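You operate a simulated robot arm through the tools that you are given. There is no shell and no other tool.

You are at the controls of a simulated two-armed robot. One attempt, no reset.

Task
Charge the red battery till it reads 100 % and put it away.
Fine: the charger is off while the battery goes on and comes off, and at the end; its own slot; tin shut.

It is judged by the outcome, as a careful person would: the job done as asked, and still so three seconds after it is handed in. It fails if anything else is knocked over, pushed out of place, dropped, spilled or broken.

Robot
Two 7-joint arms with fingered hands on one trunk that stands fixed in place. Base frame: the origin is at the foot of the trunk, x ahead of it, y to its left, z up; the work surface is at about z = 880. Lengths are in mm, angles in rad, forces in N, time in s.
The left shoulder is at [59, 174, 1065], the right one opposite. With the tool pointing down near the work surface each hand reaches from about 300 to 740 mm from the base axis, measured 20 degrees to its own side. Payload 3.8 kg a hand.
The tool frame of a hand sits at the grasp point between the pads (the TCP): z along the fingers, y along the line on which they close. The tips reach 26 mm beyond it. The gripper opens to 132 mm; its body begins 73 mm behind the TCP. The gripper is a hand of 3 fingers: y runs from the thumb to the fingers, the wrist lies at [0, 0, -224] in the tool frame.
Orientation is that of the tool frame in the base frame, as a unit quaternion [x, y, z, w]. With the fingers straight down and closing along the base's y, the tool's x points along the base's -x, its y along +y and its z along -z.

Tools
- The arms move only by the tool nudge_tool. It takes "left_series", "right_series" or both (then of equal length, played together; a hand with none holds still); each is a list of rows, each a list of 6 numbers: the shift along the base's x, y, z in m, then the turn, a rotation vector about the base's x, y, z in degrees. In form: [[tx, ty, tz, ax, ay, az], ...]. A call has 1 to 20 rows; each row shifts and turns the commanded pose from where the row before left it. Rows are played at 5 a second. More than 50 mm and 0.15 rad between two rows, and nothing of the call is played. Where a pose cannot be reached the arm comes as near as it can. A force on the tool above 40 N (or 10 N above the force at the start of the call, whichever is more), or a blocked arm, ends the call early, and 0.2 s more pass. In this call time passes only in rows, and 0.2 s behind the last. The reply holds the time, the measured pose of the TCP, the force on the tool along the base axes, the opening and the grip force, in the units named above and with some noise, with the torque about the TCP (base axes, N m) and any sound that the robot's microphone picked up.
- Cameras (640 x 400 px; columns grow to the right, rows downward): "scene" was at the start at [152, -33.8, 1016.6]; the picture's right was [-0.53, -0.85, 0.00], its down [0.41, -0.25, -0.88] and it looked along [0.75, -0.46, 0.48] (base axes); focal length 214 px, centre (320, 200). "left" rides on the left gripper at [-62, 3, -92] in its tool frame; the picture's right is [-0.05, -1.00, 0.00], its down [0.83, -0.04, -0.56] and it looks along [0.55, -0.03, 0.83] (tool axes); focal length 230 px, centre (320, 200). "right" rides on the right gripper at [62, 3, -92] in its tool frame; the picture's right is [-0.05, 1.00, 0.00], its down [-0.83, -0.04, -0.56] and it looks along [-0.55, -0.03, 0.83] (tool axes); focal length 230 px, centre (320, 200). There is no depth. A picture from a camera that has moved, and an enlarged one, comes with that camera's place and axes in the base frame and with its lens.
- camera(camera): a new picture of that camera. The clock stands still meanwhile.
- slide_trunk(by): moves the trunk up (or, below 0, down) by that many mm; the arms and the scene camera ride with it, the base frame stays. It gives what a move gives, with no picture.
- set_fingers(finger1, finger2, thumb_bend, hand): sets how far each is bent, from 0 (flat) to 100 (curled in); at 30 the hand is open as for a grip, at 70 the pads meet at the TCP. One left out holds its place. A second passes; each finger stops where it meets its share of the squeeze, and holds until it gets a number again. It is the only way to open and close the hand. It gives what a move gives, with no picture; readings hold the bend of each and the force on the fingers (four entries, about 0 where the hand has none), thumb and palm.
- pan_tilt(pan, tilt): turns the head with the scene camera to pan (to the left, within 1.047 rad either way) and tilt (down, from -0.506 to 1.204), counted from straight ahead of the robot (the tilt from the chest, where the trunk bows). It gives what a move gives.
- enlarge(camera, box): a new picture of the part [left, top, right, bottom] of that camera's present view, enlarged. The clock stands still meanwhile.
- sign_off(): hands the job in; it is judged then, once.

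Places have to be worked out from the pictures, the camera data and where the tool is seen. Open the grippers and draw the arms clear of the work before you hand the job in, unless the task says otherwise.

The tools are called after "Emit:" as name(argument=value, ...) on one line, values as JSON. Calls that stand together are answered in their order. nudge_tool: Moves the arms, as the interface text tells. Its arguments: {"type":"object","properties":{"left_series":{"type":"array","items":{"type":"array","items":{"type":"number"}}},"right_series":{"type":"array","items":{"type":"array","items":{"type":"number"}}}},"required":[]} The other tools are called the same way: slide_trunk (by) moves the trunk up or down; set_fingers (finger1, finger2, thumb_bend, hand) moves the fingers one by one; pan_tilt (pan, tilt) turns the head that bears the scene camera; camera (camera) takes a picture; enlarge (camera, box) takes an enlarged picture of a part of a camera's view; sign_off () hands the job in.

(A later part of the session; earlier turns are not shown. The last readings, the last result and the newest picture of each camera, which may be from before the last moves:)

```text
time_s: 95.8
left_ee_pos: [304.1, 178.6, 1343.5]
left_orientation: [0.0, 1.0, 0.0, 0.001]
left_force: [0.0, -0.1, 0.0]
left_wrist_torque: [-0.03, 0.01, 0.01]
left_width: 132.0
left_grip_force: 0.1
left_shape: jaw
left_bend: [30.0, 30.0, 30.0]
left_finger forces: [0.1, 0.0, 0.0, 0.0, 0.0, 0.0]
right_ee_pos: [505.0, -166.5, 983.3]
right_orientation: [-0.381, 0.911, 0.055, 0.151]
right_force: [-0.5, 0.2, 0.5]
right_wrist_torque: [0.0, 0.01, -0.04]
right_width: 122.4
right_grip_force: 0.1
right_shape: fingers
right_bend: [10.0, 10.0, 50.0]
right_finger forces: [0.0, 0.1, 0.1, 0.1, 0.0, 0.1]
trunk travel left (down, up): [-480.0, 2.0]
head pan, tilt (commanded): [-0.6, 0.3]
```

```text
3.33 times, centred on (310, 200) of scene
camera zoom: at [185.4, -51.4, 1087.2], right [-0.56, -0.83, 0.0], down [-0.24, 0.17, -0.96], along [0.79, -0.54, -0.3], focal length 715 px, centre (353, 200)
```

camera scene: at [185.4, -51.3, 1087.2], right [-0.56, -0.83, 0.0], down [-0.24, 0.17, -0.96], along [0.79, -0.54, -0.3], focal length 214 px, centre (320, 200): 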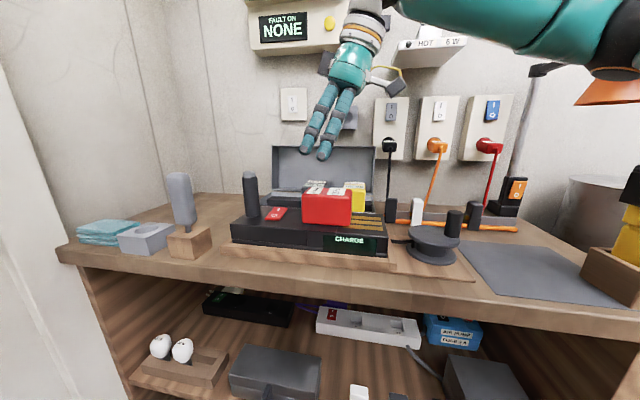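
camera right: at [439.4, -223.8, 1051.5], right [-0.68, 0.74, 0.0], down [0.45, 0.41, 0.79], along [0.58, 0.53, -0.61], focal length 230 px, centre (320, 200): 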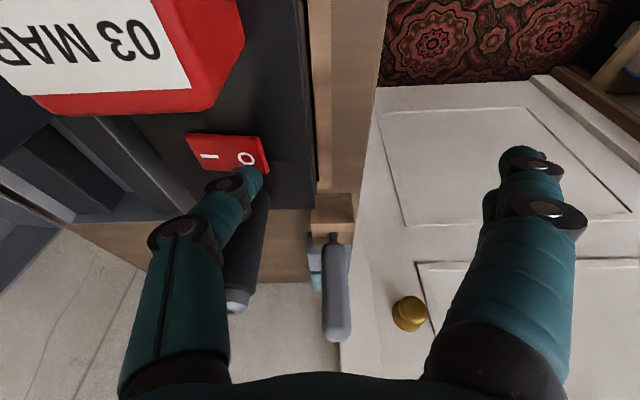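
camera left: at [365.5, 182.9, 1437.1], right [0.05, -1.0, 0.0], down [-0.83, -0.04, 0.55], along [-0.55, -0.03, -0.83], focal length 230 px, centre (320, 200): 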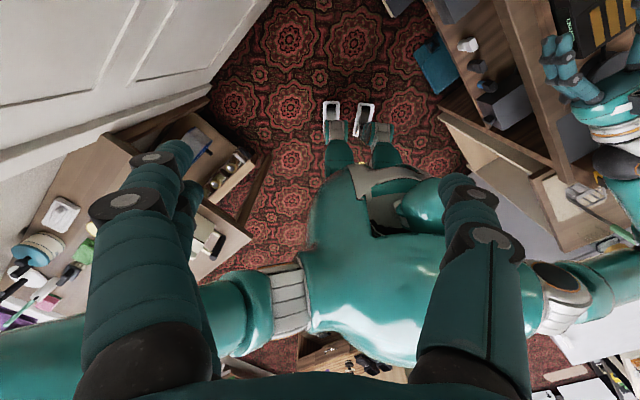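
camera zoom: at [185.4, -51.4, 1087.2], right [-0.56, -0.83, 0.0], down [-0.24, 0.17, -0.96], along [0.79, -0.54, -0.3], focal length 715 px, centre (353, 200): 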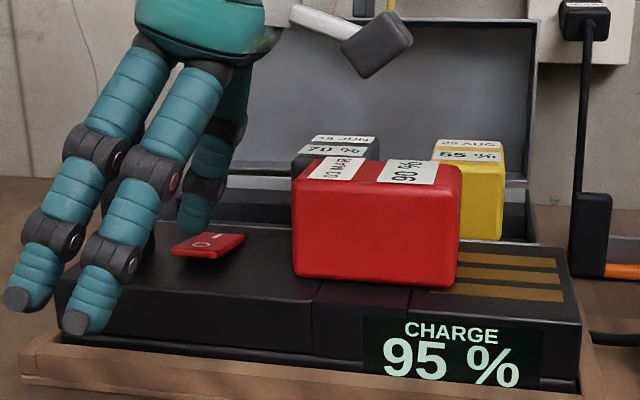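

Display 95 %. Descend the thumb 8 mm nearer to O (0.4 s passes) and re-check.

Emit:
nudge_tool(right_series=[[0, 0, -0.008, 0, 0, 0]])

Emit:
enlarge(camera="scene", box=[220, 140, 400, 260])

Emit:
camera(camera="right")

```text
time_s: 96.2
left_ee_pos: [302.5, 178.3, 1344.6]
left_orientation: [0.0, 1.0, 0.0, 0.003]
left_force: [-0.1, 0.1, 0.5]
left_wrist_torque: [0.04, -0.02, 0.02]
left_width: 131.9
left_grip_force: 0.1
left_shape: jaw
left_bend: [30.0, 30.0, 30.0]
left_finger forces: [0.1, 0.0, 0.0, 0.0, 0.1, 0.0]
right_ee_pos: [505.0, -165.1, 978.7]
right_orientation: [-0.381, 0.91, 0.056, 0.153]
right_force: [0.5, 0.7, 4.8]
right_wrist_torque: [-0.13, -0.17, 0.01]
right_width: 122.7
right_grip_force: 2.4
right_shape: fingers
right_bend: [10.0, 10.0, 50.0]
right_finger forces: [0.0, 0.0, 0.0, 0.1, 4.3, 0.1]
trunk travel left (down, up): [-480.0, 2.0]
head pan, tilt (commanded): [-0.6, 0.3]
```

```text
3.33 times, centred on (310, 200) of scene
camera zoom: at [184.9, -51.3, 1087.6], right [-0.56, -0.83, 0.0], down [-0.24, 0.17, -0.96], along [0.79, -0.54, -0.3], focal length 715 px, centre (353, 200)
```

zoom: 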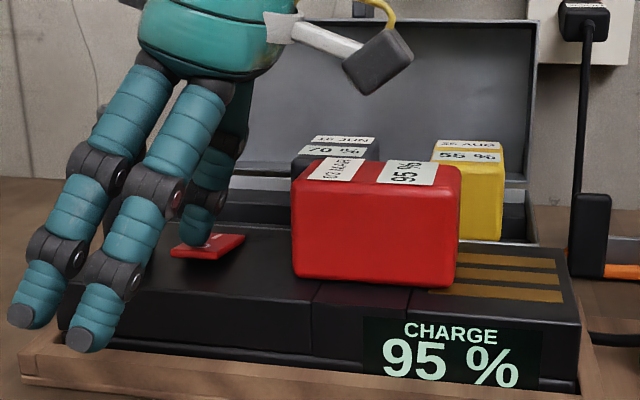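

```text
taken
camera right: at [439.7, -224.8, 1044.8], right [-0.68, 0.74, 0.0], down [0.45, 0.41, 0.79], along [0.58, 0.54, -0.61], focal length 230 px, centre (320, 200)
```

right: 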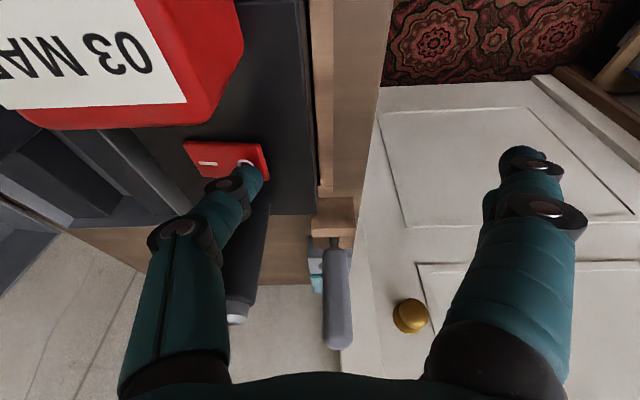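

Already touching O with 4.8 N but still on at 95 %. Back off upward a little so it doesn't switch early, and re-check.

Emit:
nudge_tool(right_series=[[0, 0, 0.006, 0, 0, 0]])

Emit:
enlarge(camera="scene", box=[220, 140, 400, 260])

```text
time_s: 96.7
left_ee_pos: [304.7, 179.1, 1343.7]
left_orientation: [0.0, 1.0, 0.0, 0.001]
left_force: [-0.9, 0.2, -0.5]
left_wrist_torque: [-0.01, 0.02, -0.01]
left_width: 132.0
left_grip_force: 0.1
left_shape: jaw
left_bend: [30.0, 30.0, 30.0]
left_finger forces: [0.0, 0.0, 0.0, 0.0, 0.0, 0.0]
right_ee_pos: [505.0, -166.7, 980.0]
right_orientation: [-0.381, 0.911, 0.056, 0.149]
right_force: [0.4, 0.6, -0.1]
right_wrist_torque: [0.0, 0.01, 0.0]
right_width: 122.4
right_grip_force: 0.1
right_shape: fingers
right_bend: [10.0, 10.0, 50.0]
right_finger forces: [0.0, 0.0, 0.0, 0.1, 0.0, 0.0]
trunk travel left (down, up): [-480.0, 2.0]
head pan, tilt (commanded): [-0.6, 0.3]
```

```text
3.33 times, centred on (310, 200) of scene
camera zoom: at [185.5, -51.4, 1087.1], right [-0.56, -0.83, 0.0], down [-0.24, 0.17, -0.96], along [0.79, -0.54, -0.3], focal length 715 px, centre (353, 200)
```

zoom: 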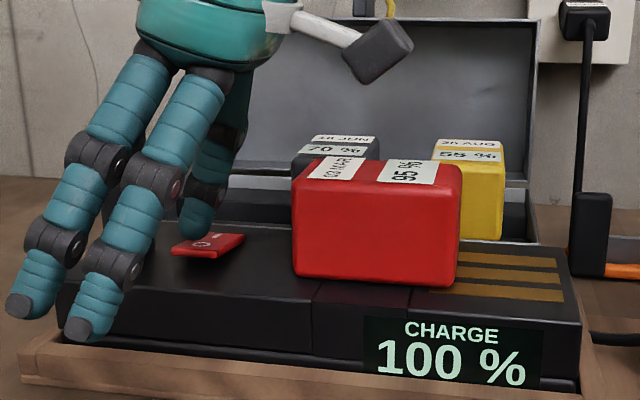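

Display reads 100 % but the battery's own label still shows 95 % (it lags slightly). Wait one short row and look again.

Emit:
nudge_tool(right_series=[[0, 0, 0, 0, 0, 0]])

Emit:
enlarge(camera="scene", box=[220, 140, 400, 260])

```text
time_s: 97.0
left_ee_pos: [304.0, 179.0, 1344.1]
left_orientation: [0.0, 1.0, -0.001, 0.0]
left_force: [-1.1, -0.1, 0.2]
left_wrist_torque: [0.02, -0.03, -0.01]
left_width: 131.9
left_grip_force: 0.1
left_shape: jaw
left_bend: [30.0, 30.0, 30.0]
left_finger forces: [0.0, 0.1, 0.1, 0.1, 0.1, 0.0]
right_ee_pos: [505.7, -165.9, 981.3]
right_orientation: [-0.381, 0.911, 0.056, 0.151]
right_force: [-0.4, -0.4, -0.9]
right_wrist_torque: [-0.01, 0.0, 0.02]
right_width: 122.3
right_grip_force: 0.0
right_shape: fingers
right_bend: [10.0, 10.0, 50.0]
right_finger forces: [0.0, 0.0, 0.1, 0.0, 0.0, 0.0]
trunk travel left (down, up): [-480.0, 2.0]
head pan, tilt (commanded): [-0.6, 0.3]
```

```text
3.33 times, centred on (310, 200) of scene
camera zoom: at [185.5, -51.4, 1087.2], right [-0.56, -0.83, 0.0], down [-0.24, 0.17, -0.96], along [0.79, -0.54, -0.3], focal length 715 px, centre (353, 200)
```

zoom: 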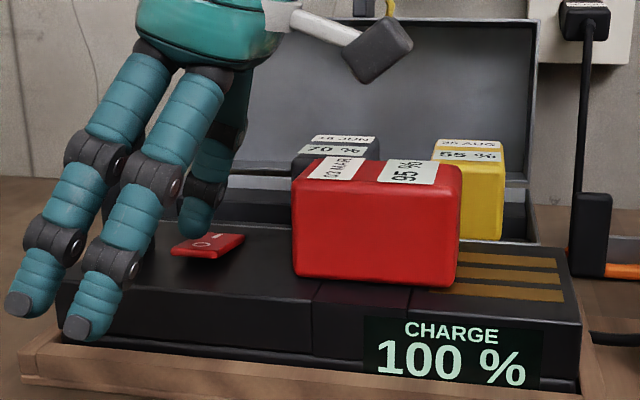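

Label still 95 % – the display seems to round up. Wait another 0.4 s.

Emit:
nudge_tool(right_series=[[0, 0, 0, 0, 0, 0]])

Emit:
enlarge(camera="scene", box=[220, 140, 400, 260])

```text
time_s: 97.5
left_ee_pos: [304.1, 179.6, 1343.7]
left_orientation: [0.0, 1.0, 0.0, 0.001]
left_force: [-0.4, 0.9, 0.2]
left_wrist_torque: [0.01, -0.02, 0.01]
left_width: 131.8
left_grip_force: 0.1
left_shape: jaw
left_bend: [30.0, 30.0, 30.0]
left_finger forces: [0.0, 0.1, 0.0, 0.0, 0.0, 0.0]
right_ee_pos: [504.3, -164.6, 981.0]
right_orientation: [-0.381, 0.91, 0.056, 0.151]
right_force: [-0.3, -0.5, -0.4]
right_wrist_torque: [0.02, 0.03, -0.02]
right_width: 122.3
right_grip_force: 0.2
right_shape: fingers
right_bend: [10.0, 10.0, 50.0]
right_finger forces: [0.0, 0.1, 0.1, 0.1, 0.1, 0.0]
trunk travel left (down, up): [-480.0, 2.0]
head pan, tilt (commanded): [-0.6, 0.3]
```

```text
3.33 times, centred on (310, 200) of scene
camera zoom: at [185.4, -51.4, 1087.2], right [-0.56, -0.83, 0.0], down [-0.24, 0.17, -0.96], along [0.79, -0.54, -0.3], focal length 715 px, centre (353, 200)
```

zoom: 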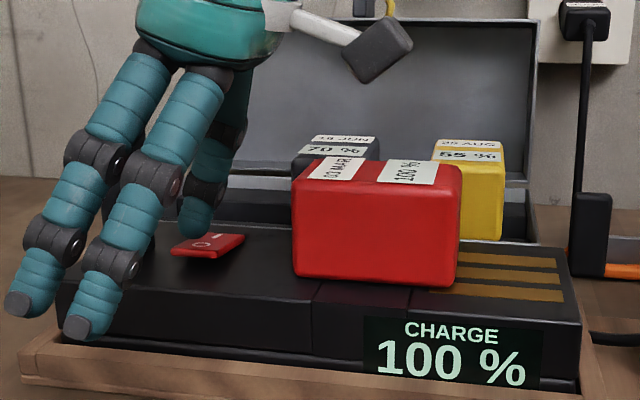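

The battery label now reads 100 %. Press O to switch the charger off.

Emit:
nudge_tool(right_series=[[0, 0, -0.005, 0, 0, 0], [0, 0, -0.005, 0, 0, 0], [0, 0, -0.003, 0, 0, 0]])

Emit:
enlarge(camera="scene", box=[220, 140, 400, 260])

Emit:
camera(camera="right")

```text
time_s: 98.2
left_ee_pos: [301.3, 179.8, 1346.3]
left_orientation: [-0.001, 1.0, 0.0, 0.004]
left_force: [0.7, 0.7, -0.1]
left_wrist_torque: [-0.01, 0.06, 0.01]
left_width: 132.1
left_grip_force: 0.0
left_shape: jaw
left_bend: [30.0, 30.0, 30.0]
left_finger forces: [0.1, 0.0, 0.1, 0.0, 0.0, 0.1]
right_ee_pos: [504.5, -164.4, 974.5]
right_orientation: [-0.381, 0.909, 0.054, 0.157]
right_force: [-6.4, -2.4, 25.7]
right_wrist_torque: [-0.83, -0.74, -0.26]
right_width: 122.3
right_grip_force: 12.4
right_shape: fingers
right_bend: [10.0, 10.0, 51.0]
right_finger forces: [0.1, 0.0, 0.1, 0.0, 24.9, 0.1]
trunk travel left (down, up): [-480.0, 2.0]
head pan, tilt (commanded): [-0.6, 0.3]
```

```text
3.33 times, centred on (310, 200) of scene
camera zoom: at [183.2, -51.0, 1088.4], right [-0.56, -0.83, 0.0], down [-0.24, 0.17, -0.96], along [0.79, -0.54, -0.29], focal length 715 px, centre (353, 200)
```

zoom: 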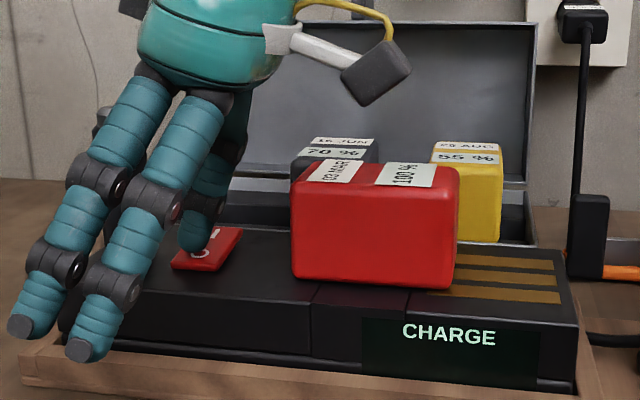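

```text
taken
camera right: at [438.9, -224.1, 1041.3], right [-0.68, 0.74, 0.0], down [0.44, 0.41, 0.8], along [0.59, 0.54, -0.6], focal length 230 px, centre (320, 200)
```

right: 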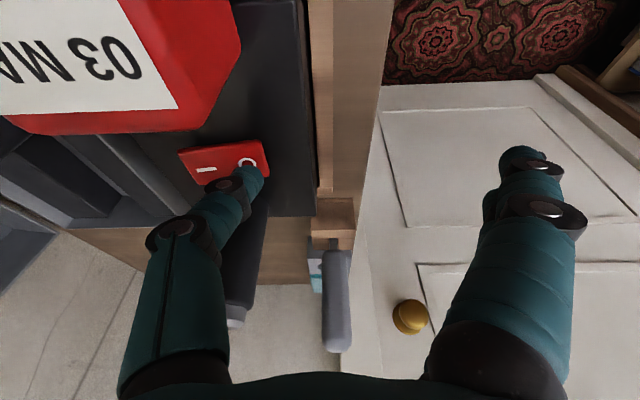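

The charger is off ("CHARGE" only, I-end raised). Back off and raise the hand.

Emit:
nudge_tool(right_series=[[0, 0, 0.012, 0, 0, 0], [0, 0, 0.03, 0, 0, 0], [0, 0, 0.03, 0, 0, 0], [0, 0, 0.025, 0, 0, 0]])

Emit:
enlarge(camera="scene", box=[220, 140, 400, 260])

Emit:
camera(camera="right")

```text
time_s: 99.2
left_ee_pos: [304.2, 178.3, 1344.0]
left_orientation: [0.0, 1.0, 0.0, 0.001]
left_force: [-0.7, 0.5, 0.8]
left_wrist_torque: [-0.01, -0.03, -0.02]
left_width: 131.9
left_grip_force: 0.0
left_shape: jaw
left_bend: [30.0, 30.0, 30.0]
left_finger forces: [0.0, 0.0, 0.0, 0.1, 0.0, 0.1]
right_ee_pos: [504.1, -165.9, 1066.4]
right_orientation: [-0.381, 0.911, 0.056, 0.151]
right_force: [-0.4, 0.1, -0.6]
right_wrist_torque: [-0.01, 0.06, 0.03]
right_width: 122.3
right_grip_force: 0.2
right_shape: fingers
right_bend: [10.0, 10.0, 50.0]
right_finger forces: [0.0, 0.0, 0.0, 0.1, 0.1, 0.0]
trunk travel left (down, up): [-480.0, 2.0]
head pan, tilt (commanded): [-0.6, 0.3]
```

```text
3.33 times, centred on (310, 200) of scene
camera zoom: at [185.2, -51.3, 1087.2], right [-0.56, -0.83, 0.0], down [-0.24, 0.17, -0.96], along [0.79, -0.54, -0.3], focal length 715 px, centre (353, 200)
```

zoom: 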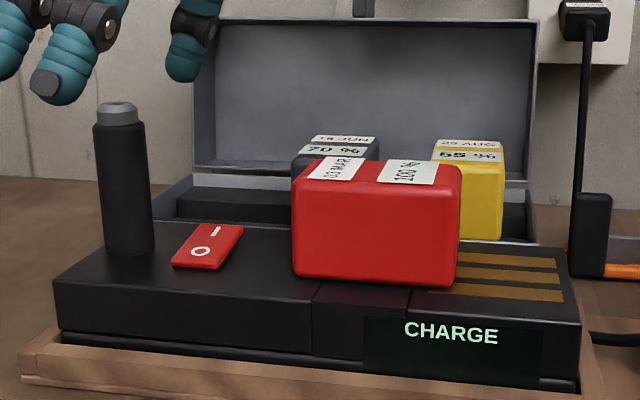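

```text
taken
camera right: at [438.4, -223.7, 1135.0], right [-0.68, 0.74, 0.0], down [0.45, 0.41, 0.79], along [0.58, 0.54, -0.61], focal length 230 px, centre (320, 200)
```

right: 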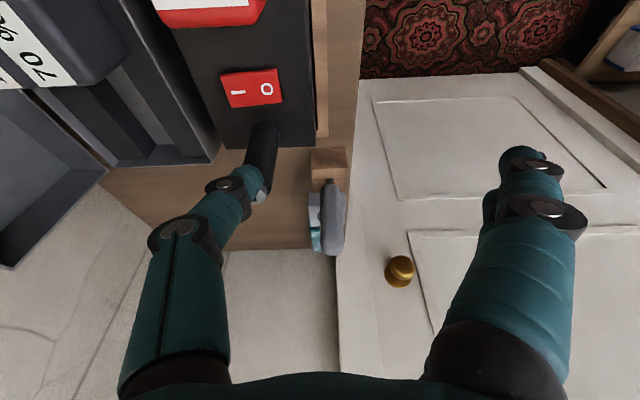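

All intact; battery 100 %, charger off. Move back above the battery and set the grip opening.

Emit:
nudge_tool(right_series=[[-0.0076, -0.0342, 0.003, 0, 0, 0], [-0.0076, -0.0342, 0.002, 0, 0, 0], [-0.0076, -0.0342, 0.002, 0, 0, 0]])

Emit:
set_fingers(hand="right", finger1=46, finger2=46, thumb_bend=47)

Emit:
camera(camera="right")

```text
time_s: 100.0
left_ee_pos: [303.8, 178.2, 1343.7]
left_orientation: [0.0, 1.0, 0.0, 0.001]
left_force: [-0.5, 0.2, -1.0]
left_wrist_torque: [0.01, -0.03, -0.02]
left_width: 131.9
left_grip_force: 0.0
left_shape: jaw
left_bend: [30.0, 30.0, 30.0]
left_finger forces: [0.0, 0.1, 0.0, 0.1, 0.0, 0.1]
right_ee_pos: [480.7, -270.1, 1070.6]
right_orientation: [-0.382, 0.91, 0.056, 0.151]
right_force: [0.2, -0.1, -0.7]
right_wrist_torque: [0.05, -0.02, 0.0]
right_width: 122.4
right_grip_force: 0.2
right_shape: fingers
right_bend: [10.0, 10.0, 50.0]
right_finger forces: [0.1, 0.0, 0.1, 0.0, 0.1, 0.0]
trunk travel left (down, up): [-480.0, 2.0]
head pan, tilt (commanded): [-0.6, 0.3]
```

```text
time_s: 101.0
left_ee_pos: [303.7, 178.7, 1343.3]
left_orientation: [0.0, 1.0, 0.0, 0.001]
left_force: [0.1, -0.3, -0.1]
left_wrist_torque: [-0.04, -0.01, -0.03]
left_width: 131.8
left_grip_force: 0.0
left_shape: jaw
left_bend: [30.0, 30.0, 30.0]
left_finger forces: [0.0, 0.1, 0.1, 0.0, 0.1, 0.0]
right_ee_pos: [482.3, -269.6, 1070.2]
right_orientation: [-0.381, 0.911, 0.056, 0.15]
right_force: [-0.7, -1.1, -0.2]
right_wrist_torque: [-0.01, 0.01, -0.01]
right_width: 79.6
right_grip_force: 0.0
right_shape: fingers
right_bend: [46.0, 46.0, 47.0]
right_finger forces: [0.0, 0.0, 0.0, 0.0, 0.0, 0.0]
trunk travel left (down, up): [-480.0, 2.0]
head pan, tilt (commanded): [-0.6, 0.3]
```

```text
taken
camera right: at [416.3, -327.9, 1138.6], right [-0.68, 0.74, 0.0], down [0.45, 0.41, 0.79], along [0.58, 0.54, -0.61], focal length 230 px, centre (320, 200)
```

right: 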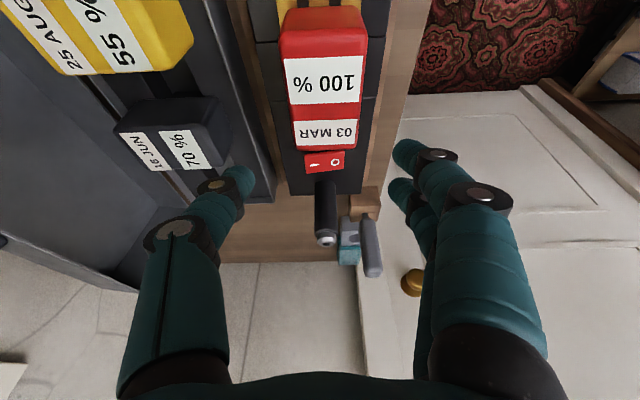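

The label clearly reads 100 %. Descend over the battery to the earlier grip height (z≈978).

Emit:
nudge_tool(right_series=[[-0.0003, 0.0017, -0.025, 0, 0, 0], [0, 0, -0.025, 0, 0, 0], [0, 0, -0.02, 0, 0, 0], [0, 0, -0.012, 0, 0, 0], [0, 0, -0.01, 0, 0, 0]])

Emit:
camera(camera="right")

Emit:
enlarge(camera="scene", box=[220, 140, 400, 260])

```text
time_s: 102.2
left_ee_pos: [304.9, 178.1, 1343.4]
left_orientation: [0.0, 1.0, 0.0, 0.001]
left_force: [-0.2, -0.2, -0.5]
left_wrist_torque: [0.0, -0.02, 0.01]
left_width: 131.8
left_grip_force: 0.1
left_shape: jaw
left_bend: [30.0, 30.0, 30.0]
left_finger forces: [0.0, 0.0, 0.1, 0.0, 0.0, 0.0]
right_ee_pos: [481.3, -268.1, 980.8]
right_orientation: [-0.381, 0.911, 0.055, 0.15]
right_force: [-0.1, 1.1, -0.6]
right_wrist_torque: [-0.02, -0.03, -0.02]
right_width: 79.4
right_grip_force: 0.0
right_shape: fingers
right_bend: [46.0, 46.0, 47.0]
right_finger forces: [0.0, 0.0, 0.0, 0.0, 0.0, 0.0]
trunk travel left (down, up): [-480.0, 2.0]
head pan, tilt (commanded): [-0.6, 0.3]
```

```text
taken
camera right: at [415.8, -326.1, 1048.3], right [-0.68, 0.74, 0.0], down [0.45, 0.41, 0.79], along [0.58, 0.54, -0.61], focal length 230 px, centre (320, 200)
```

right: 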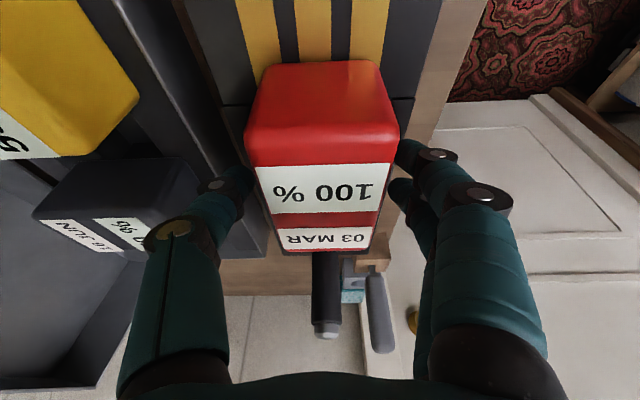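

```text
3.33 times, centred on (310, 200) of scene
camera zoom: at [185.4, -51.4, 1087.2], right [-0.56, -0.83, 0.0], down [-0.24, 0.17, -0.96], along [0.79, -0.54, -0.3], focal length 715 px, centre (353, 200)
```

zoom: 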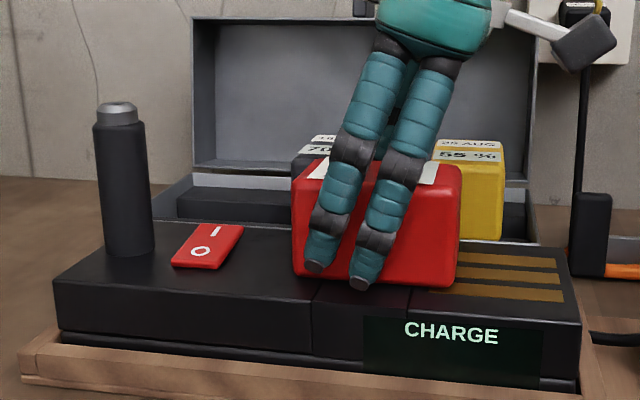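

Aligned with the charger still off. Lower 2 mm and close the grip.

Emit:
nudge_tool(right_series=[[0, 0, -0.002, 0, 0, 0]])

Emit:
set_fingers(hand="right", finger1=75, finger2=75, thumb_bend=75)

Emit:
camera(camera="right")

```text
time_s: 102.7
left_ee_pos: [304.1, 179.2, 1343.3]
left_orientation: [0.0, 1.0, 0.0, 0.001]
left_force: [-0.2, -0.5, 0.6]
left_wrist_torque: [0.02, -0.01, -0.07]
left_width: 132.1
left_grip_force: 0.0
left_shape: jaw
left_bend: [30.0, 30.0, 30.0]
left_finger forces: [0.0, 0.0, 0.1, 0.0, 0.0, 0.0]
right_ee_pos: [480.3, -265.7, 977.5]
right_orientation: [-0.381, 0.911, 0.056, 0.151]
right_force: [-0.5, -0.5, 0.7]
right_wrist_torque: [0.02, 0.01, 0.0]
right_width: 79.6
right_grip_force: 0.1
right_shape: fingers
right_bend: [46.0, 46.0, 47.0]
right_finger forces: [0.0, 0.0, 0.0, 0.0, 0.0, 0.0]
trunk travel left (down, up): [-480.0, 2.0]
head pan, tilt (commanded): [-0.6, 0.3]
```

```text
time_s: 103.7
left_ee_pos: [305.2, 178.4, 1344.0]
left_orientation: [0.0, 1.0, 0.0, 0.001]
left_force: [-0.2, -1.2, -0.7]
left_wrist_torque: [-0.01, -0.01, 0.0]
left_width: 131.8
left_grip_force: 0.0
left_shape: jaw
left_bend: [30.0, 30.0, 30.0]
left_finger forces: [0.0, 0.0, 0.1, 0.0, 0.0, 0.1]
right_ee_pos: [479.8, -267.1, 978.7]
right_orientation: [-0.38, 0.911, 0.057, 0.151]
right_force: [0.4, -0.3, -0.3]
right_wrist_torque: [0.03, 0.01, 0.06]
right_width: 49.2
right_grip_force: 19.7
right_shape: fingers
right_bend: [55.0, 55.0, 62.0]
right_finger forces: [9.7, 9.7, 0.1, 0.0, 20.1, 0.0]
trunk travel left (down, up): [-480.0, 2.0]
head pan, tilt (commanded): [-0.6, 0.3]
```

```text
taken
camera right: at [416.1, -325.6, 1046.5], right [-0.68, 0.74, 0.0], down [0.45, 0.41, 0.79], along [0.58, 0.54, -0.61], focal length 230 px, centre (320, 200)
```

right: 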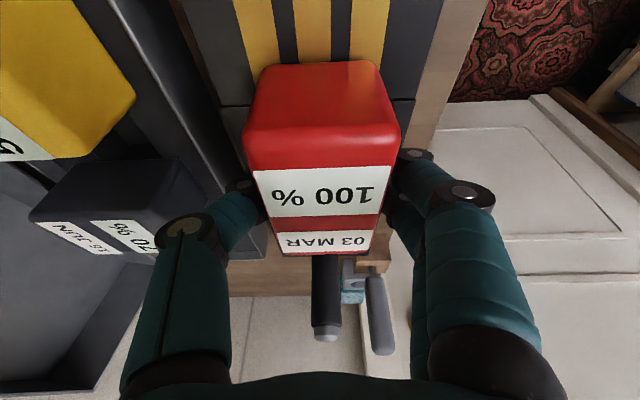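

Gripped again (20 N). Lift straight out of the bay to z≈1066.

Emit:
nudge_tool(right_series=[[0, 0, 0.008, 0, 0, 0], [0, 0, 0.012, 0, 0, 0], [0, 0, 0.02, 0, 0, 0], [0, 0, 0.024, 0, 0, 0], [0, 0, 0.024, 0, 0, 0]])

Emit:
enlarge(camera="scene", box=[220, 100, 400, 260])

```text
time_s: 104.8
left_ee_pos: [304.4, 178.6, 1344.0]
left_orientation: [-0.001, 1.0, 0.0, 0.001]
left_force: [0.1, 0.0, -0.6]
left_wrist_torque: [0.03, -0.02, -0.01]
left_width: 132.1
left_grip_force: 0.3
left_shape: jaw
left_bend: [30.0, 30.0, 30.0]
left_finger forces: [0.0, 0.1, 0.0, 0.1, 0.0, 0.0]
right_ee_pos: [480.6, -267.2, 1068.6]
right_orientation: [-0.381, 0.911, 0.056, 0.15]
right_force: [-0.4, -0.4, -1.7]
right_wrist_torque: [-0.02, -0.04, -0.01]
right_width: 49.5
right_grip_force: 19.3
right_shape: fingers
right_bend: [54.0, 55.0, 62.0]
right_finger forces: [9.6, 10.1, 0.0, 0.0, 19.7, 0.0]
trunk travel left (down, up): [-480.0, 2.0]
head pan, tilt (commanded): [-0.6, 0.3]
```

```text
2.50 times, centred on (310, 180) of scene
camera zoom: at [185.5, -51.3, 1087.3], right [-0.56, -0.83, 0.0], down [-0.24, 0.17, -0.96], along [0.79, -0.54, -0.3], focal length 536 px, centre (345, 250)
```

zoom: 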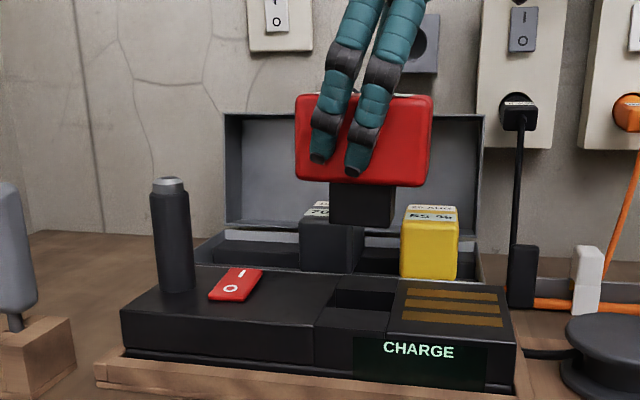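

Lifted clean, charger off. Retrace: +N 143 mm, then +L 143 mm to above the red slot, then rotate −90°.

Emit:
nudge_tool(right_series=[[0.0253, -0.0253, 0, 0, 0, 0], [0.0253, -0.0253, 0, 0, 0, 0], [0.0253, -0.0253, 0, 0, 0, 0], [0.0253, -0.0253, 0, 0, 0, 0], [0.0255, 0.025, 0, 0, 0, 0], [0.0255, 0.025, 0, 0, 0, 0], [0.0255, 0.025, 0, 0, 0, 0], [0.0255, 0.025, 0, 0, 0, 0]])

Emit:
nudge_tool(right_series=[[0, 0, 0, 0, 0, -8.18], [0, 0, 0, 0, 0, -8.18], [0, 0, 0, 0, 0, -8.18], [0, 0, 0, 0, 0, -8.18], [0, 0, 0, 0, 0, -8.18], [0, 0, 0, 0, 0, -8.18], [0, 0, 0, 0, 0, -8.18], [0, 0, 0, 0, 0, -8.18], [0, 0, 0, 0, 0, -8.18], [0, 0, 0, 0, 0, -8.18], [0, 0, 0, 0, 0, -8.18]])

Emit:
camera(camera="right")

Emit:
enlarge(camera="scene", box=[220, 100, 400, 260])

```text
time_s: 106.7
left_ee_pos: [305.1, 179.9, 1343.8]
left_orientation: [-0.001, 1.0, -0.001, 0.0]
left_force: [-0.2, 0.7, 0.1]
left_wrist_torque: [-0.03, -0.02, 0.01]
left_width: 131.9
left_grip_force: 0.1
left_shape: jaw
left_bend: [30.0, 30.0, 30.0]
left_finger forces: [0.0, 0.0, 0.1, 0.1, 0.0, 0.0]
right_ee_pos: [688.3, -265.7, 1066.9]
right_orientation: [-0.383, 0.91, 0.055, 0.151]
right_force: [-1.1, 0.8, -3.2]
right_wrist_torque: [0.02, -0.03, 0.01]
right_width: 49.5
right_grip_force: 19.5
right_shape: fingers
right_bend: [54.0, 55.0, 62.0]
right_finger forces: [9.4, 9.9, 0.0, 0.1, 19.3, 0.1]
trunk travel left (down, up): [-480.0, 2.0]
head pan, tilt (commanded): [-0.6, 0.3]
```

```text
time_s: 109.0
left_ee_pos: [304.4, 180.4, 1344.0]
left_orientation: [-0.001, 1.0, 0.0, 0.002]
left_force: [-0.2, -0.8, -0.2]
left_wrist_torque: [-0.02, 0.0, -0.01]
left_width: 131.9
left_grip_force: 0.1
left_shape: jaw
left_bend: [30.0, 30.0, 30.0]
left_finger forces: [0.1, 0.0, 0.0, 0.0, 0.0, 0.0]
right_ee_pos: [685.1, -267.6, 1066.7]
right_orientation: [0.375, 0.913, -0.067, 0.145]
right_force: [-0.5, 0.4, -2.9]
right_wrist_torque: [-0.06, -0.02, 0.0]
right_width: 49.2
right_grip_force: 19.0
right_shape: fingers
right_bend: [54.0, 55.0, 63.0]
right_finger forces: [9.4, 9.7, 0.1, 0.0, 19.2, 0.0]
trunk travel left (down, up): [-480.0, 2.0]
head pan, tilt (commanded): [-0.6, 0.3]
```

```text
taken
camera right: at [625.8, -202.1, 1134.4], right [0.74, 0.67, 0.0], down [0.41, -0.45, 0.79], along [0.53, -0.58, -0.61], focal length 230 px, centre (320, 200)
```

right: 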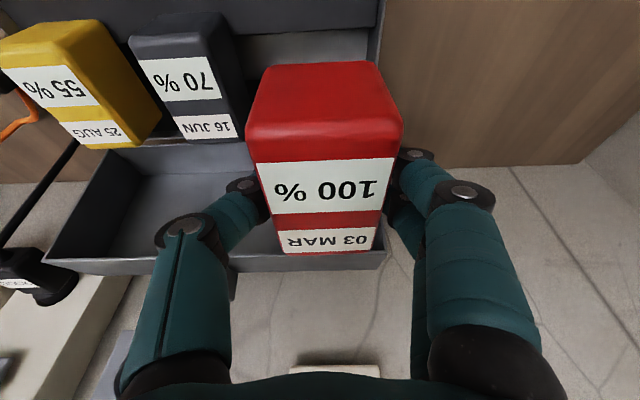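

```text
2.50 times, centred on (310, 180) of scene
camera zoom: at [185.8, -51.0, 1087.1], right [-0.56, -0.83, 0.0], down [-0.24, 0.17, -0.96], along [0.79, -0.54, -0.3], focal length 536 px, centre (345, 250)
```

zoom: 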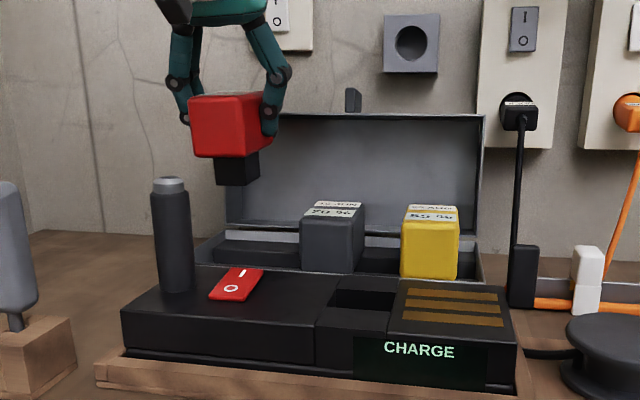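

Above the slot with the right orientation. Small correction (ΔN −1, ΔL −3.5 mm) for the slightly different in-hand position, and lower to just above the rails (z≈1000).

Emit:
nudge_tool(right_series=[[-0.0032, -0.0018, -0.02, 0, 0, 0], [0, 0, -0.025, 0, 0, 0], [0, 0, -0.02, 0, 0, 0]])

Emit:
camera(camera="right")

Emit:
enlarge(camera="scene", box=[220, 120, 360, 230])

```text
time_s: 109.8
left_ee_pos: [305.3, 178.6, 1343.9]
left_orientation: [0.0, 1.0, 0.0, 0.001]
left_force: [-0.3, 0.7, 0.1]
left_wrist_torque: [0.04, -0.03, -0.05]
left_width: 131.8
left_grip_force: 0.0
left_shape: jaw
left_bend: [30.0, 30.0, 30.0]
left_finger forces: [0.0, 0.0, 0.1, 0.0, 0.1, 0.1]
right_ee_pos: [680.8, -268.4, 1000.6]
right_orientation: [0.374, 0.913, -0.067, 0.146]
right_force: [0.2, 0.7, -3.0]
right_wrist_torque: [0.0, 0.02, 0.01]
right_width: 49.1
right_grip_force: 18.7
right_shape: fingers
right_bend: [54.0, 55.0, 63.0]
right_finger forces: [9.5, 9.8, 0.0, 0.0, 19.2, 0.0]
trunk travel left (down, up): [-480.0, 2.0]
head pan, tilt (commanded): [-0.6, 0.3]
```

```text
taken
camera right: at [622.0, -204.2, 1069.3], right [0.74, 0.68, 0.0], down [0.41, -0.45, 0.79], along [0.54, -0.58, -0.61], focal length 230 px, centre (320, 200)
```

right: 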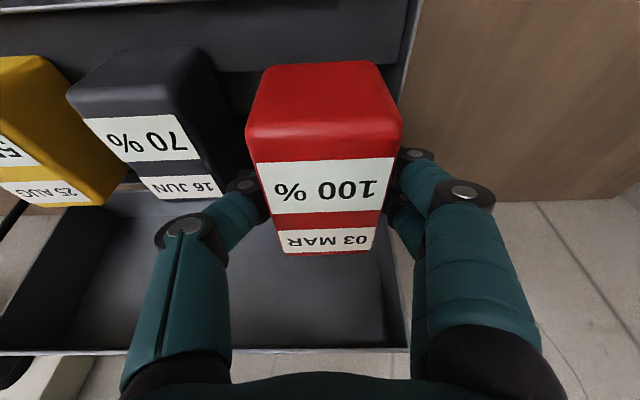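

```text
3.64 times, centred on (290, 175) of scene
camera zoom: at [185.8, -51.5, 1087.1], right [-0.56, -0.83, 0.0], down [-0.24, 0.17, -0.96], along [0.79, -0.54, -0.3], focal length 780 px, centre (429, 291)
```

zoom: 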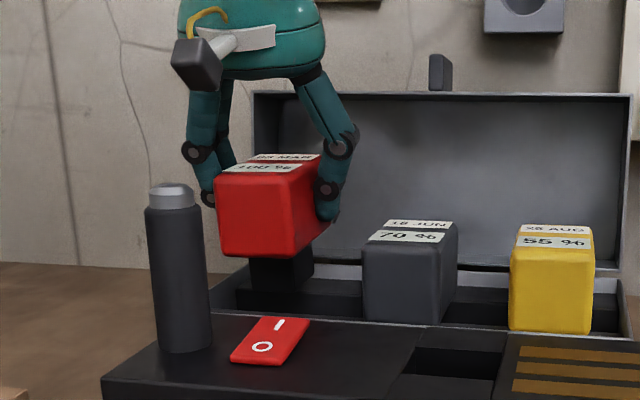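

Lower in small steps toward the channel, watching for contact with the rails.

Emit:
nudge_tool(right_series=[[0.0007, -0.0007, -0.005, 0, 0, 0], [0, 0, -0.005, 0, 0, 0], [0, 0, -0.004, 0, 0, 0]])

Emit:
nudge_tool(right_series=[[0, 0, -0.004, 0, 0, 0], [0, 0, -0.004, 0, 0, 0]])

Emit:
enlarge(camera="scene", box=[220, 120, 360, 230])

```text
time_s: 110.7
left_ee_pos: [304.8, 179.3, 1344.1]
left_orientation: [0.0, 1.0, 0.0, 0.0]
left_force: [0.1, 0.0, -0.2]
left_wrist_torque: [-0.06, 0.0, 0.0]
left_width: 131.7
left_grip_force: 0.1
left_shape: jaw
left_bend: [30.0, 30.0, 30.0]
left_finger forces: [0.0, 0.2, 0.0, 0.0, 0.1, 0.0]
right_ee_pos: [682.2, -270.4, 987.2]
right_orientation: [0.375, 0.913, -0.068, 0.147]
right_force: [0.2, -1.0, -3.4]
right_wrist_torque: [-0.02, 0.0, 0.03]
right_width: 49.2
right_grip_force: 19.7
right_shape: fingers
right_bend: [54.0, 55.0, 63.0]
right_finger forces: [9.5, 9.8, 0.0, 0.1, 19.2, 0.0]
trunk travel left (down, up): [-480.0, 2.0]
head pan, tilt (commanded): [-0.6, 0.3]
```

```text
time_s: 111.2
left_ee_pos: [305.1, 178.2, 1343.3]
left_orientation: [0.0, 1.0, 0.0, 0.001]
left_force: [-0.2, 0.1, -0.7]
left_wrist_torque: [0.02, 0.01, 0.01]
left_width: 132.0
left_grip_force: 0.1
left_shape: jaw
left_bend: [30.0, 30.0, 30.0]
left_finger forces: [0.0, 0.0, 0.0, 0.1, 0.1, 0.0]
right_ee_pos: [682.5, -270.6, 980.4]
right_orientation: [0.374, 0.913, -0.066, 0.146]
right_force: [0.5, -0.5, -2.9]
right_wrist_torque: [0.01, 0.01, -0.01]
right_width: 49.1
right_grip_force: 19.4
right_shape: fingers
right_bend: [54.0, 55.0, 63.0]
right_finger forces: [9.5, 9.8, 0.1, 0.0, 19.2, 0.0]
trunk travel left (down, up): [-480.0, 2.0]
head pan, tilt (commanded): [-0.6, 0.3]
```

```text
3.64 times, centred on (290, 175) of scene
camera zoom: at [185.7, -51.5, 1087.1], right [-0.56, -0.83, 0.0], down [-0.24, 0.17, -0.96], along [0.79, -0.54, -0.3], focal length 780 px, centre (429, 291)
```

zoom: 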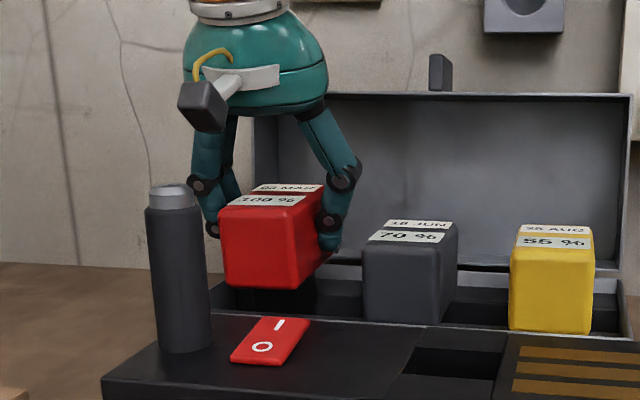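

Foot is entering the channel with no contact. Continue down to the seat.

Emit:
nudge_tool(right_series=[[0, 0, -0.006, 0, 0, 0], [0, 0, -0.006, 0, 0, 0], [0, 0, -0.005, 0, 0, 0]])

Emit:
nudge_tool(right_series=[[0, 0, -0.003, 0, 0, 0], [0, 0, -0.002, 0, 0, 0]])

```text
time_s: 112.0
left_ee_pos: [304.8, 179.1, 1343.5]
left_orientation: [0.0, 1.0, 0.0, 0.001]
left_force: [-0.4, 0.3, -0.5]
left_wrist_torque: [0.0, -0.01, -0.02]
left_width: 131.9
left_grip_force: 0.0
left_shape: jaw
left_bend: [30.0, 30.0, 30.0]
left_finger forces: [0.1, 0.1, 0.1, 0.0, 0.0, 0.0]
right_ee_pos: [681.6, -270.4, 962.9]
right_orientation: [0.373, 0.914, -0.067, 0.146]
right_force: [-0.4, 0.0, -3.2]
right_wrist_torque: [-0.01, -0.02, 0.02]
right_width: 49.0
right_grip_force: 19.4
right_shape: fingers
right_bend: [54.0, 55.0, 63.0]
right_finger forces: [9.4, 9.9, 0.1, 0.0, 19.2, 0.0]
trunk travel left (down, up): [-480.0, 2.0]
head pan, tilt (commanded): [-0.6, 0.3]
```

```text
time_s: 112.7
left_ee_pos: [305.2, 177.8, 1344.4]
left_orientation: [0.0, 1.0, 0.0, 0.001]
left_force: [-0.1, -0.1, -0.2]
left_wrist_torque: [-0.02, -0.02, 0.01]
left_width: 131.9
left_grip_force: 0.1
left_shape: jaw
left_bend: [30.0, 30.0, 30.0]
left_finger forces: [0.1, 0.0, 0.0, 0.1, 0.1, 0.0]
right_ee_pos: [682.2, -270.1, 957.5]
right_orientation: [0.374, 0.913, -0.068, 0.146]
right_force: [0.6, -1.1, -2.5]
right_wrist_torque: [0.05, 0.0, 0.03]
right_width: 49.1
right_grip_force: 19.4
right_shape: fingers
right_bend: [54.0, 55.0, 63.0]
right_finger forces: [9.5, 9.7, 0.0, 0.1, 19.4, 0.1]
trunk travel left (down, up): [-480.0, 2.0]
head pan, tilt (commanded): [-0.6, 0.3]
```

Not yet resting; lower a touch more in 1 mm steps.

Emit:
nudge_tool(right_series=[[0, 0, -0.001, 0, 0, 0], [0, 0, -0.001, 0, 0, 0]])

Emit:
enlarge(camera="scene", box=[220, 120, 360, 230])

Emit:
camera(camera="right")

```text
time_s: 113.2
left_ee_pos: [303.8, 179.9, 1344.5]
left_orientation: [0.0, 1.0, 0.0, 0.001]
left_force: [-0.4, -0.3, 0.1]
left_wrist_torque: [-0.01, -0.01, -0.01]
left_width: 132.4
left_grip_force: 0.1
left_shape: jaw
left_bend: [30.0, 30.0, 30.0]
left_finger forces: [0.0, 0.0, 0.0, 0.1, 0.1, 0.0]
right_ee_pos: [682.6, -271.5, 957.8]
right_orientation: [0.375, 0.913, -0.067, 0.147]
right_force: [1.8, -2.5, 0.9]
right_wrist_torque: [0.03, -0.04, 0.04]
right_width: 49.3
right_grip_force: 18.4
right_shape: fingers
right_bend: [54.0, 54.0, 63.0]
right_finger forces: [9.7, 9.7, 0.0, 0.0, 19.2, 0.0]
trunk travel left (down, up): [-480.0, 2.0]
head pan, tilt (commanded): [-0.6, 0.3]
```

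```text
3.64 times, centred on (290, 175) of scene
camera zoom: at [185.6, -51.6, 1087.3], right [-0.56, -0.83, 0.0], down [-0.24, 0.17, -0.96], along [0.79, -0.54, -0.3], focal length 780 px, centre (429, 291)
```

zoom: 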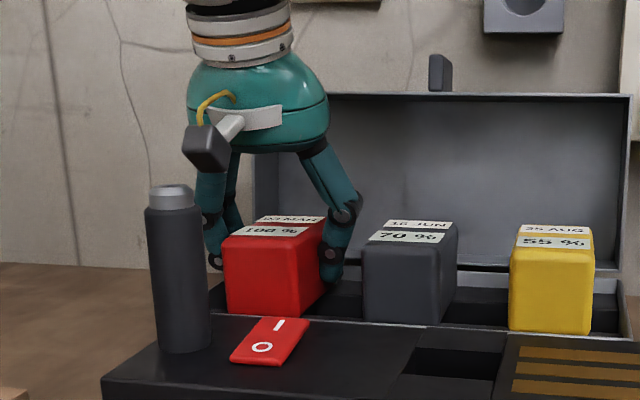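

```text
taken
camera right: at [622.9, -206.0, 1024.6], right [0.74, 0.68, 0.0], down [0.41, -0.45, 0.79], along [0.54, -0.58, -0.61], focal length 230 px, centre (320, 200)
```

right: 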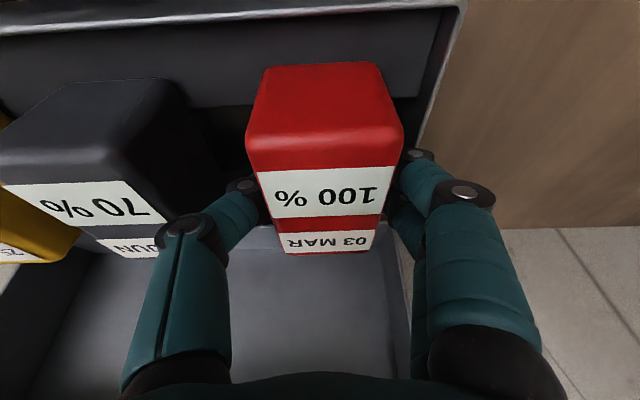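

Resting now (force flipped to +0.9 N). Release the grip and raise the hand straight up.

Emit:
set_fingers(hand="right", finger1=49, finger2=49, thumb_bend=51)

Emit:
camera(camera="right")

Emit:
enlarge(camera="scene", box=[220, 120, 360, 230])

```text
time_s: 114.2
left_ee_pos: [302.9, 179.4, 1343.4]
left_orientation: [0.0, 1.0, 0.0, 0.001]
left_force: [0.5, -0.5, 0.7]
left_wrist_torque: [0.01, 0.0, 0.01]
left_width: 132.0
left_grip_force: 0.1
left_shape: jaw
left_bend: [30.0, 30.0, 30.0]
left_finger forces: [0.0, 0.0, 0.1, 0.0, 0.0, 0.0]
right_ee_pos: [681.3, -270.3, 955.4]
right_orientation: [0.374, 0.913, -0.067, 0.147]
right_force: [-0.2, -0.3, -0.3]
right_wrist_torque: [0.01, 0.01, -0.02]
right_width: 67.1
right_grip_force: 0.1
right_shape: fingers
right_bend: [49.0, 49.0, 51.0]
right_finger forces: [0.0, 0.0, 0.0, 0.0, 0.0, 0.1]
trunk travel left (down, up): [-480.0, 2.0]
head pan, tilt (commanded): [-0.6, 0.3]
```

```text
taken
camera right: at [622.4, -205.3, 1024.1], right [0.74, 0.68, 0.0], down [0.41, -0.45, 0.79], along [0.54, -0.58, -0.61], focal length 230 px, centre (320, 200)
```

right: 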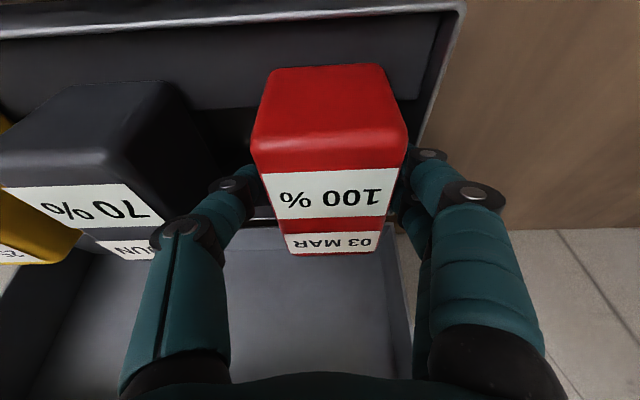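

```text
3.64 times, centred on (290, 175) of scene
camera zoom: at [185.4, -51.4, 1087.2], right [-0.56, -0.83, 0.0], down [-0.24, 0.17, -0.96], along [0.79, -0.54, -0.3], focal length 780 px, centre (429, 291)
```

zoom: 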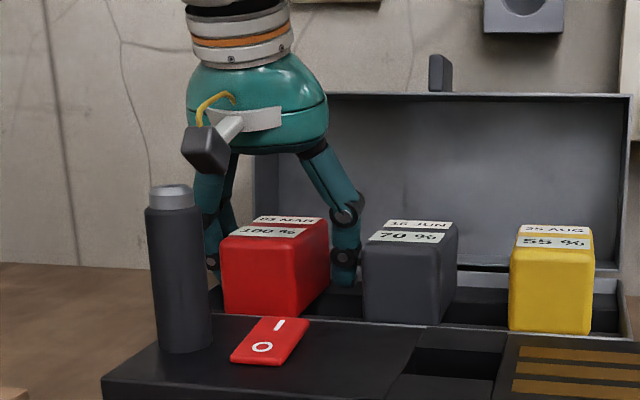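

The red battery sits in its slot, reading 100 %. Raise the hand clear.

Emit:
nudge_tool(right_series=[[0, 0, 0.015, 0, 0, 0], [0, 0, 0.02, 0, 0, 0], [0, 0, 0.025, 0, 0, 0], [0, 0, 0.025, 0, 0, 0], [0, 0, 0.025, 0, 0, 0]])

Emit:
camera(camera="right")

Emit:
camera(camera="scene")

Emit:
enlarge(camera="scene", box=[220, 110, 400, 250])

```text
time_s: 115.5
left_ee_pos: [304.2, 179.7, 1343.6]
left_orientation: [0.0, 1.0, 0.0, 0.001]
left_force: [0.0, -0.3, -0.1]
left_wrist_torque: [0.02, 0.01, 0.0]
left_width: 131.5
left_grip_force: 0.0
left_shape: jaw
left_bend: [30.0, 30.0, 30.0]
left_finger forces: [0.2, 0.0, 0.0, 0.1, 0.0, 0.0]
right_ee_pos: [681.0, -269.6, 1066.6]
right_orientation: [0.374, 0.914, -0.067, 0.146]
right_force: [0.6, 0.4, -0.1]
right_wrist_torque: [-0.01, 0.04, 0.0]
right_width: 67.2
right_grip_force: 0.1
right_shape: fingers
right_bend: [49.0, 49.0, 51.0]
right_finger forces: [0.0, 0.1, 0.1, 0.1, 0.0, 0.0]
trunk travel left (down, up): [-480.0, 2.0]
head pan, tilt (commanded): [-0.6, 0.3]
```

```text
taken
camera right: at [622.0, -204.3, 1134.0], right [0.74, 0.68, 0.0], down [0.41, -0.45, 0.79], along [0.54, -0.58, -0.61], focal length 230 px, centre (320, 200)
```

right: 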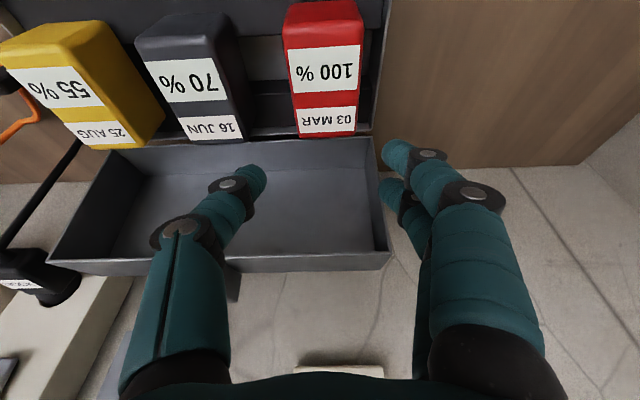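

```text
taken
camera scene: at [185.1, -51.2, 1087.4], right [-0.56, -0.83, 0.0], down [-0.24, 0.17, -0.96], along [0.79, -0.54, -0.3], focal length 214 px, centre (320, 200)
```

scene: 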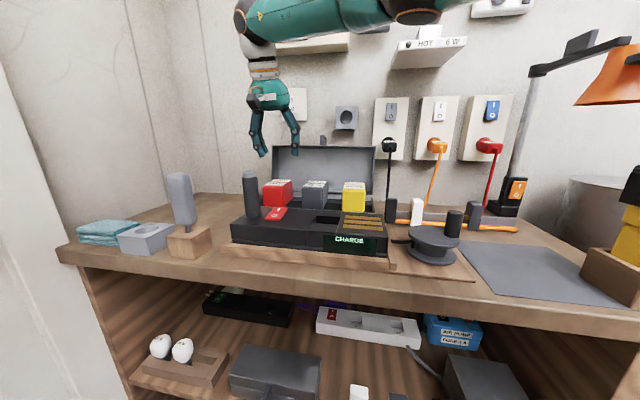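

```text
2.86 times, centred on (310, 180) of scene
camera zoom: at [185.1, -51.2, 1087.4], right [-0.56, -0.83, 0.0], down [-0.24, 0.17, -0.96], along [0.79, -0.54, -0.3], focal length 613 px, centre (349, 257)
```

zoom: 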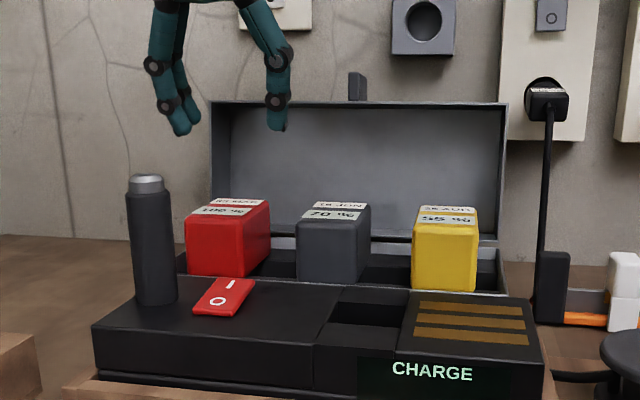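

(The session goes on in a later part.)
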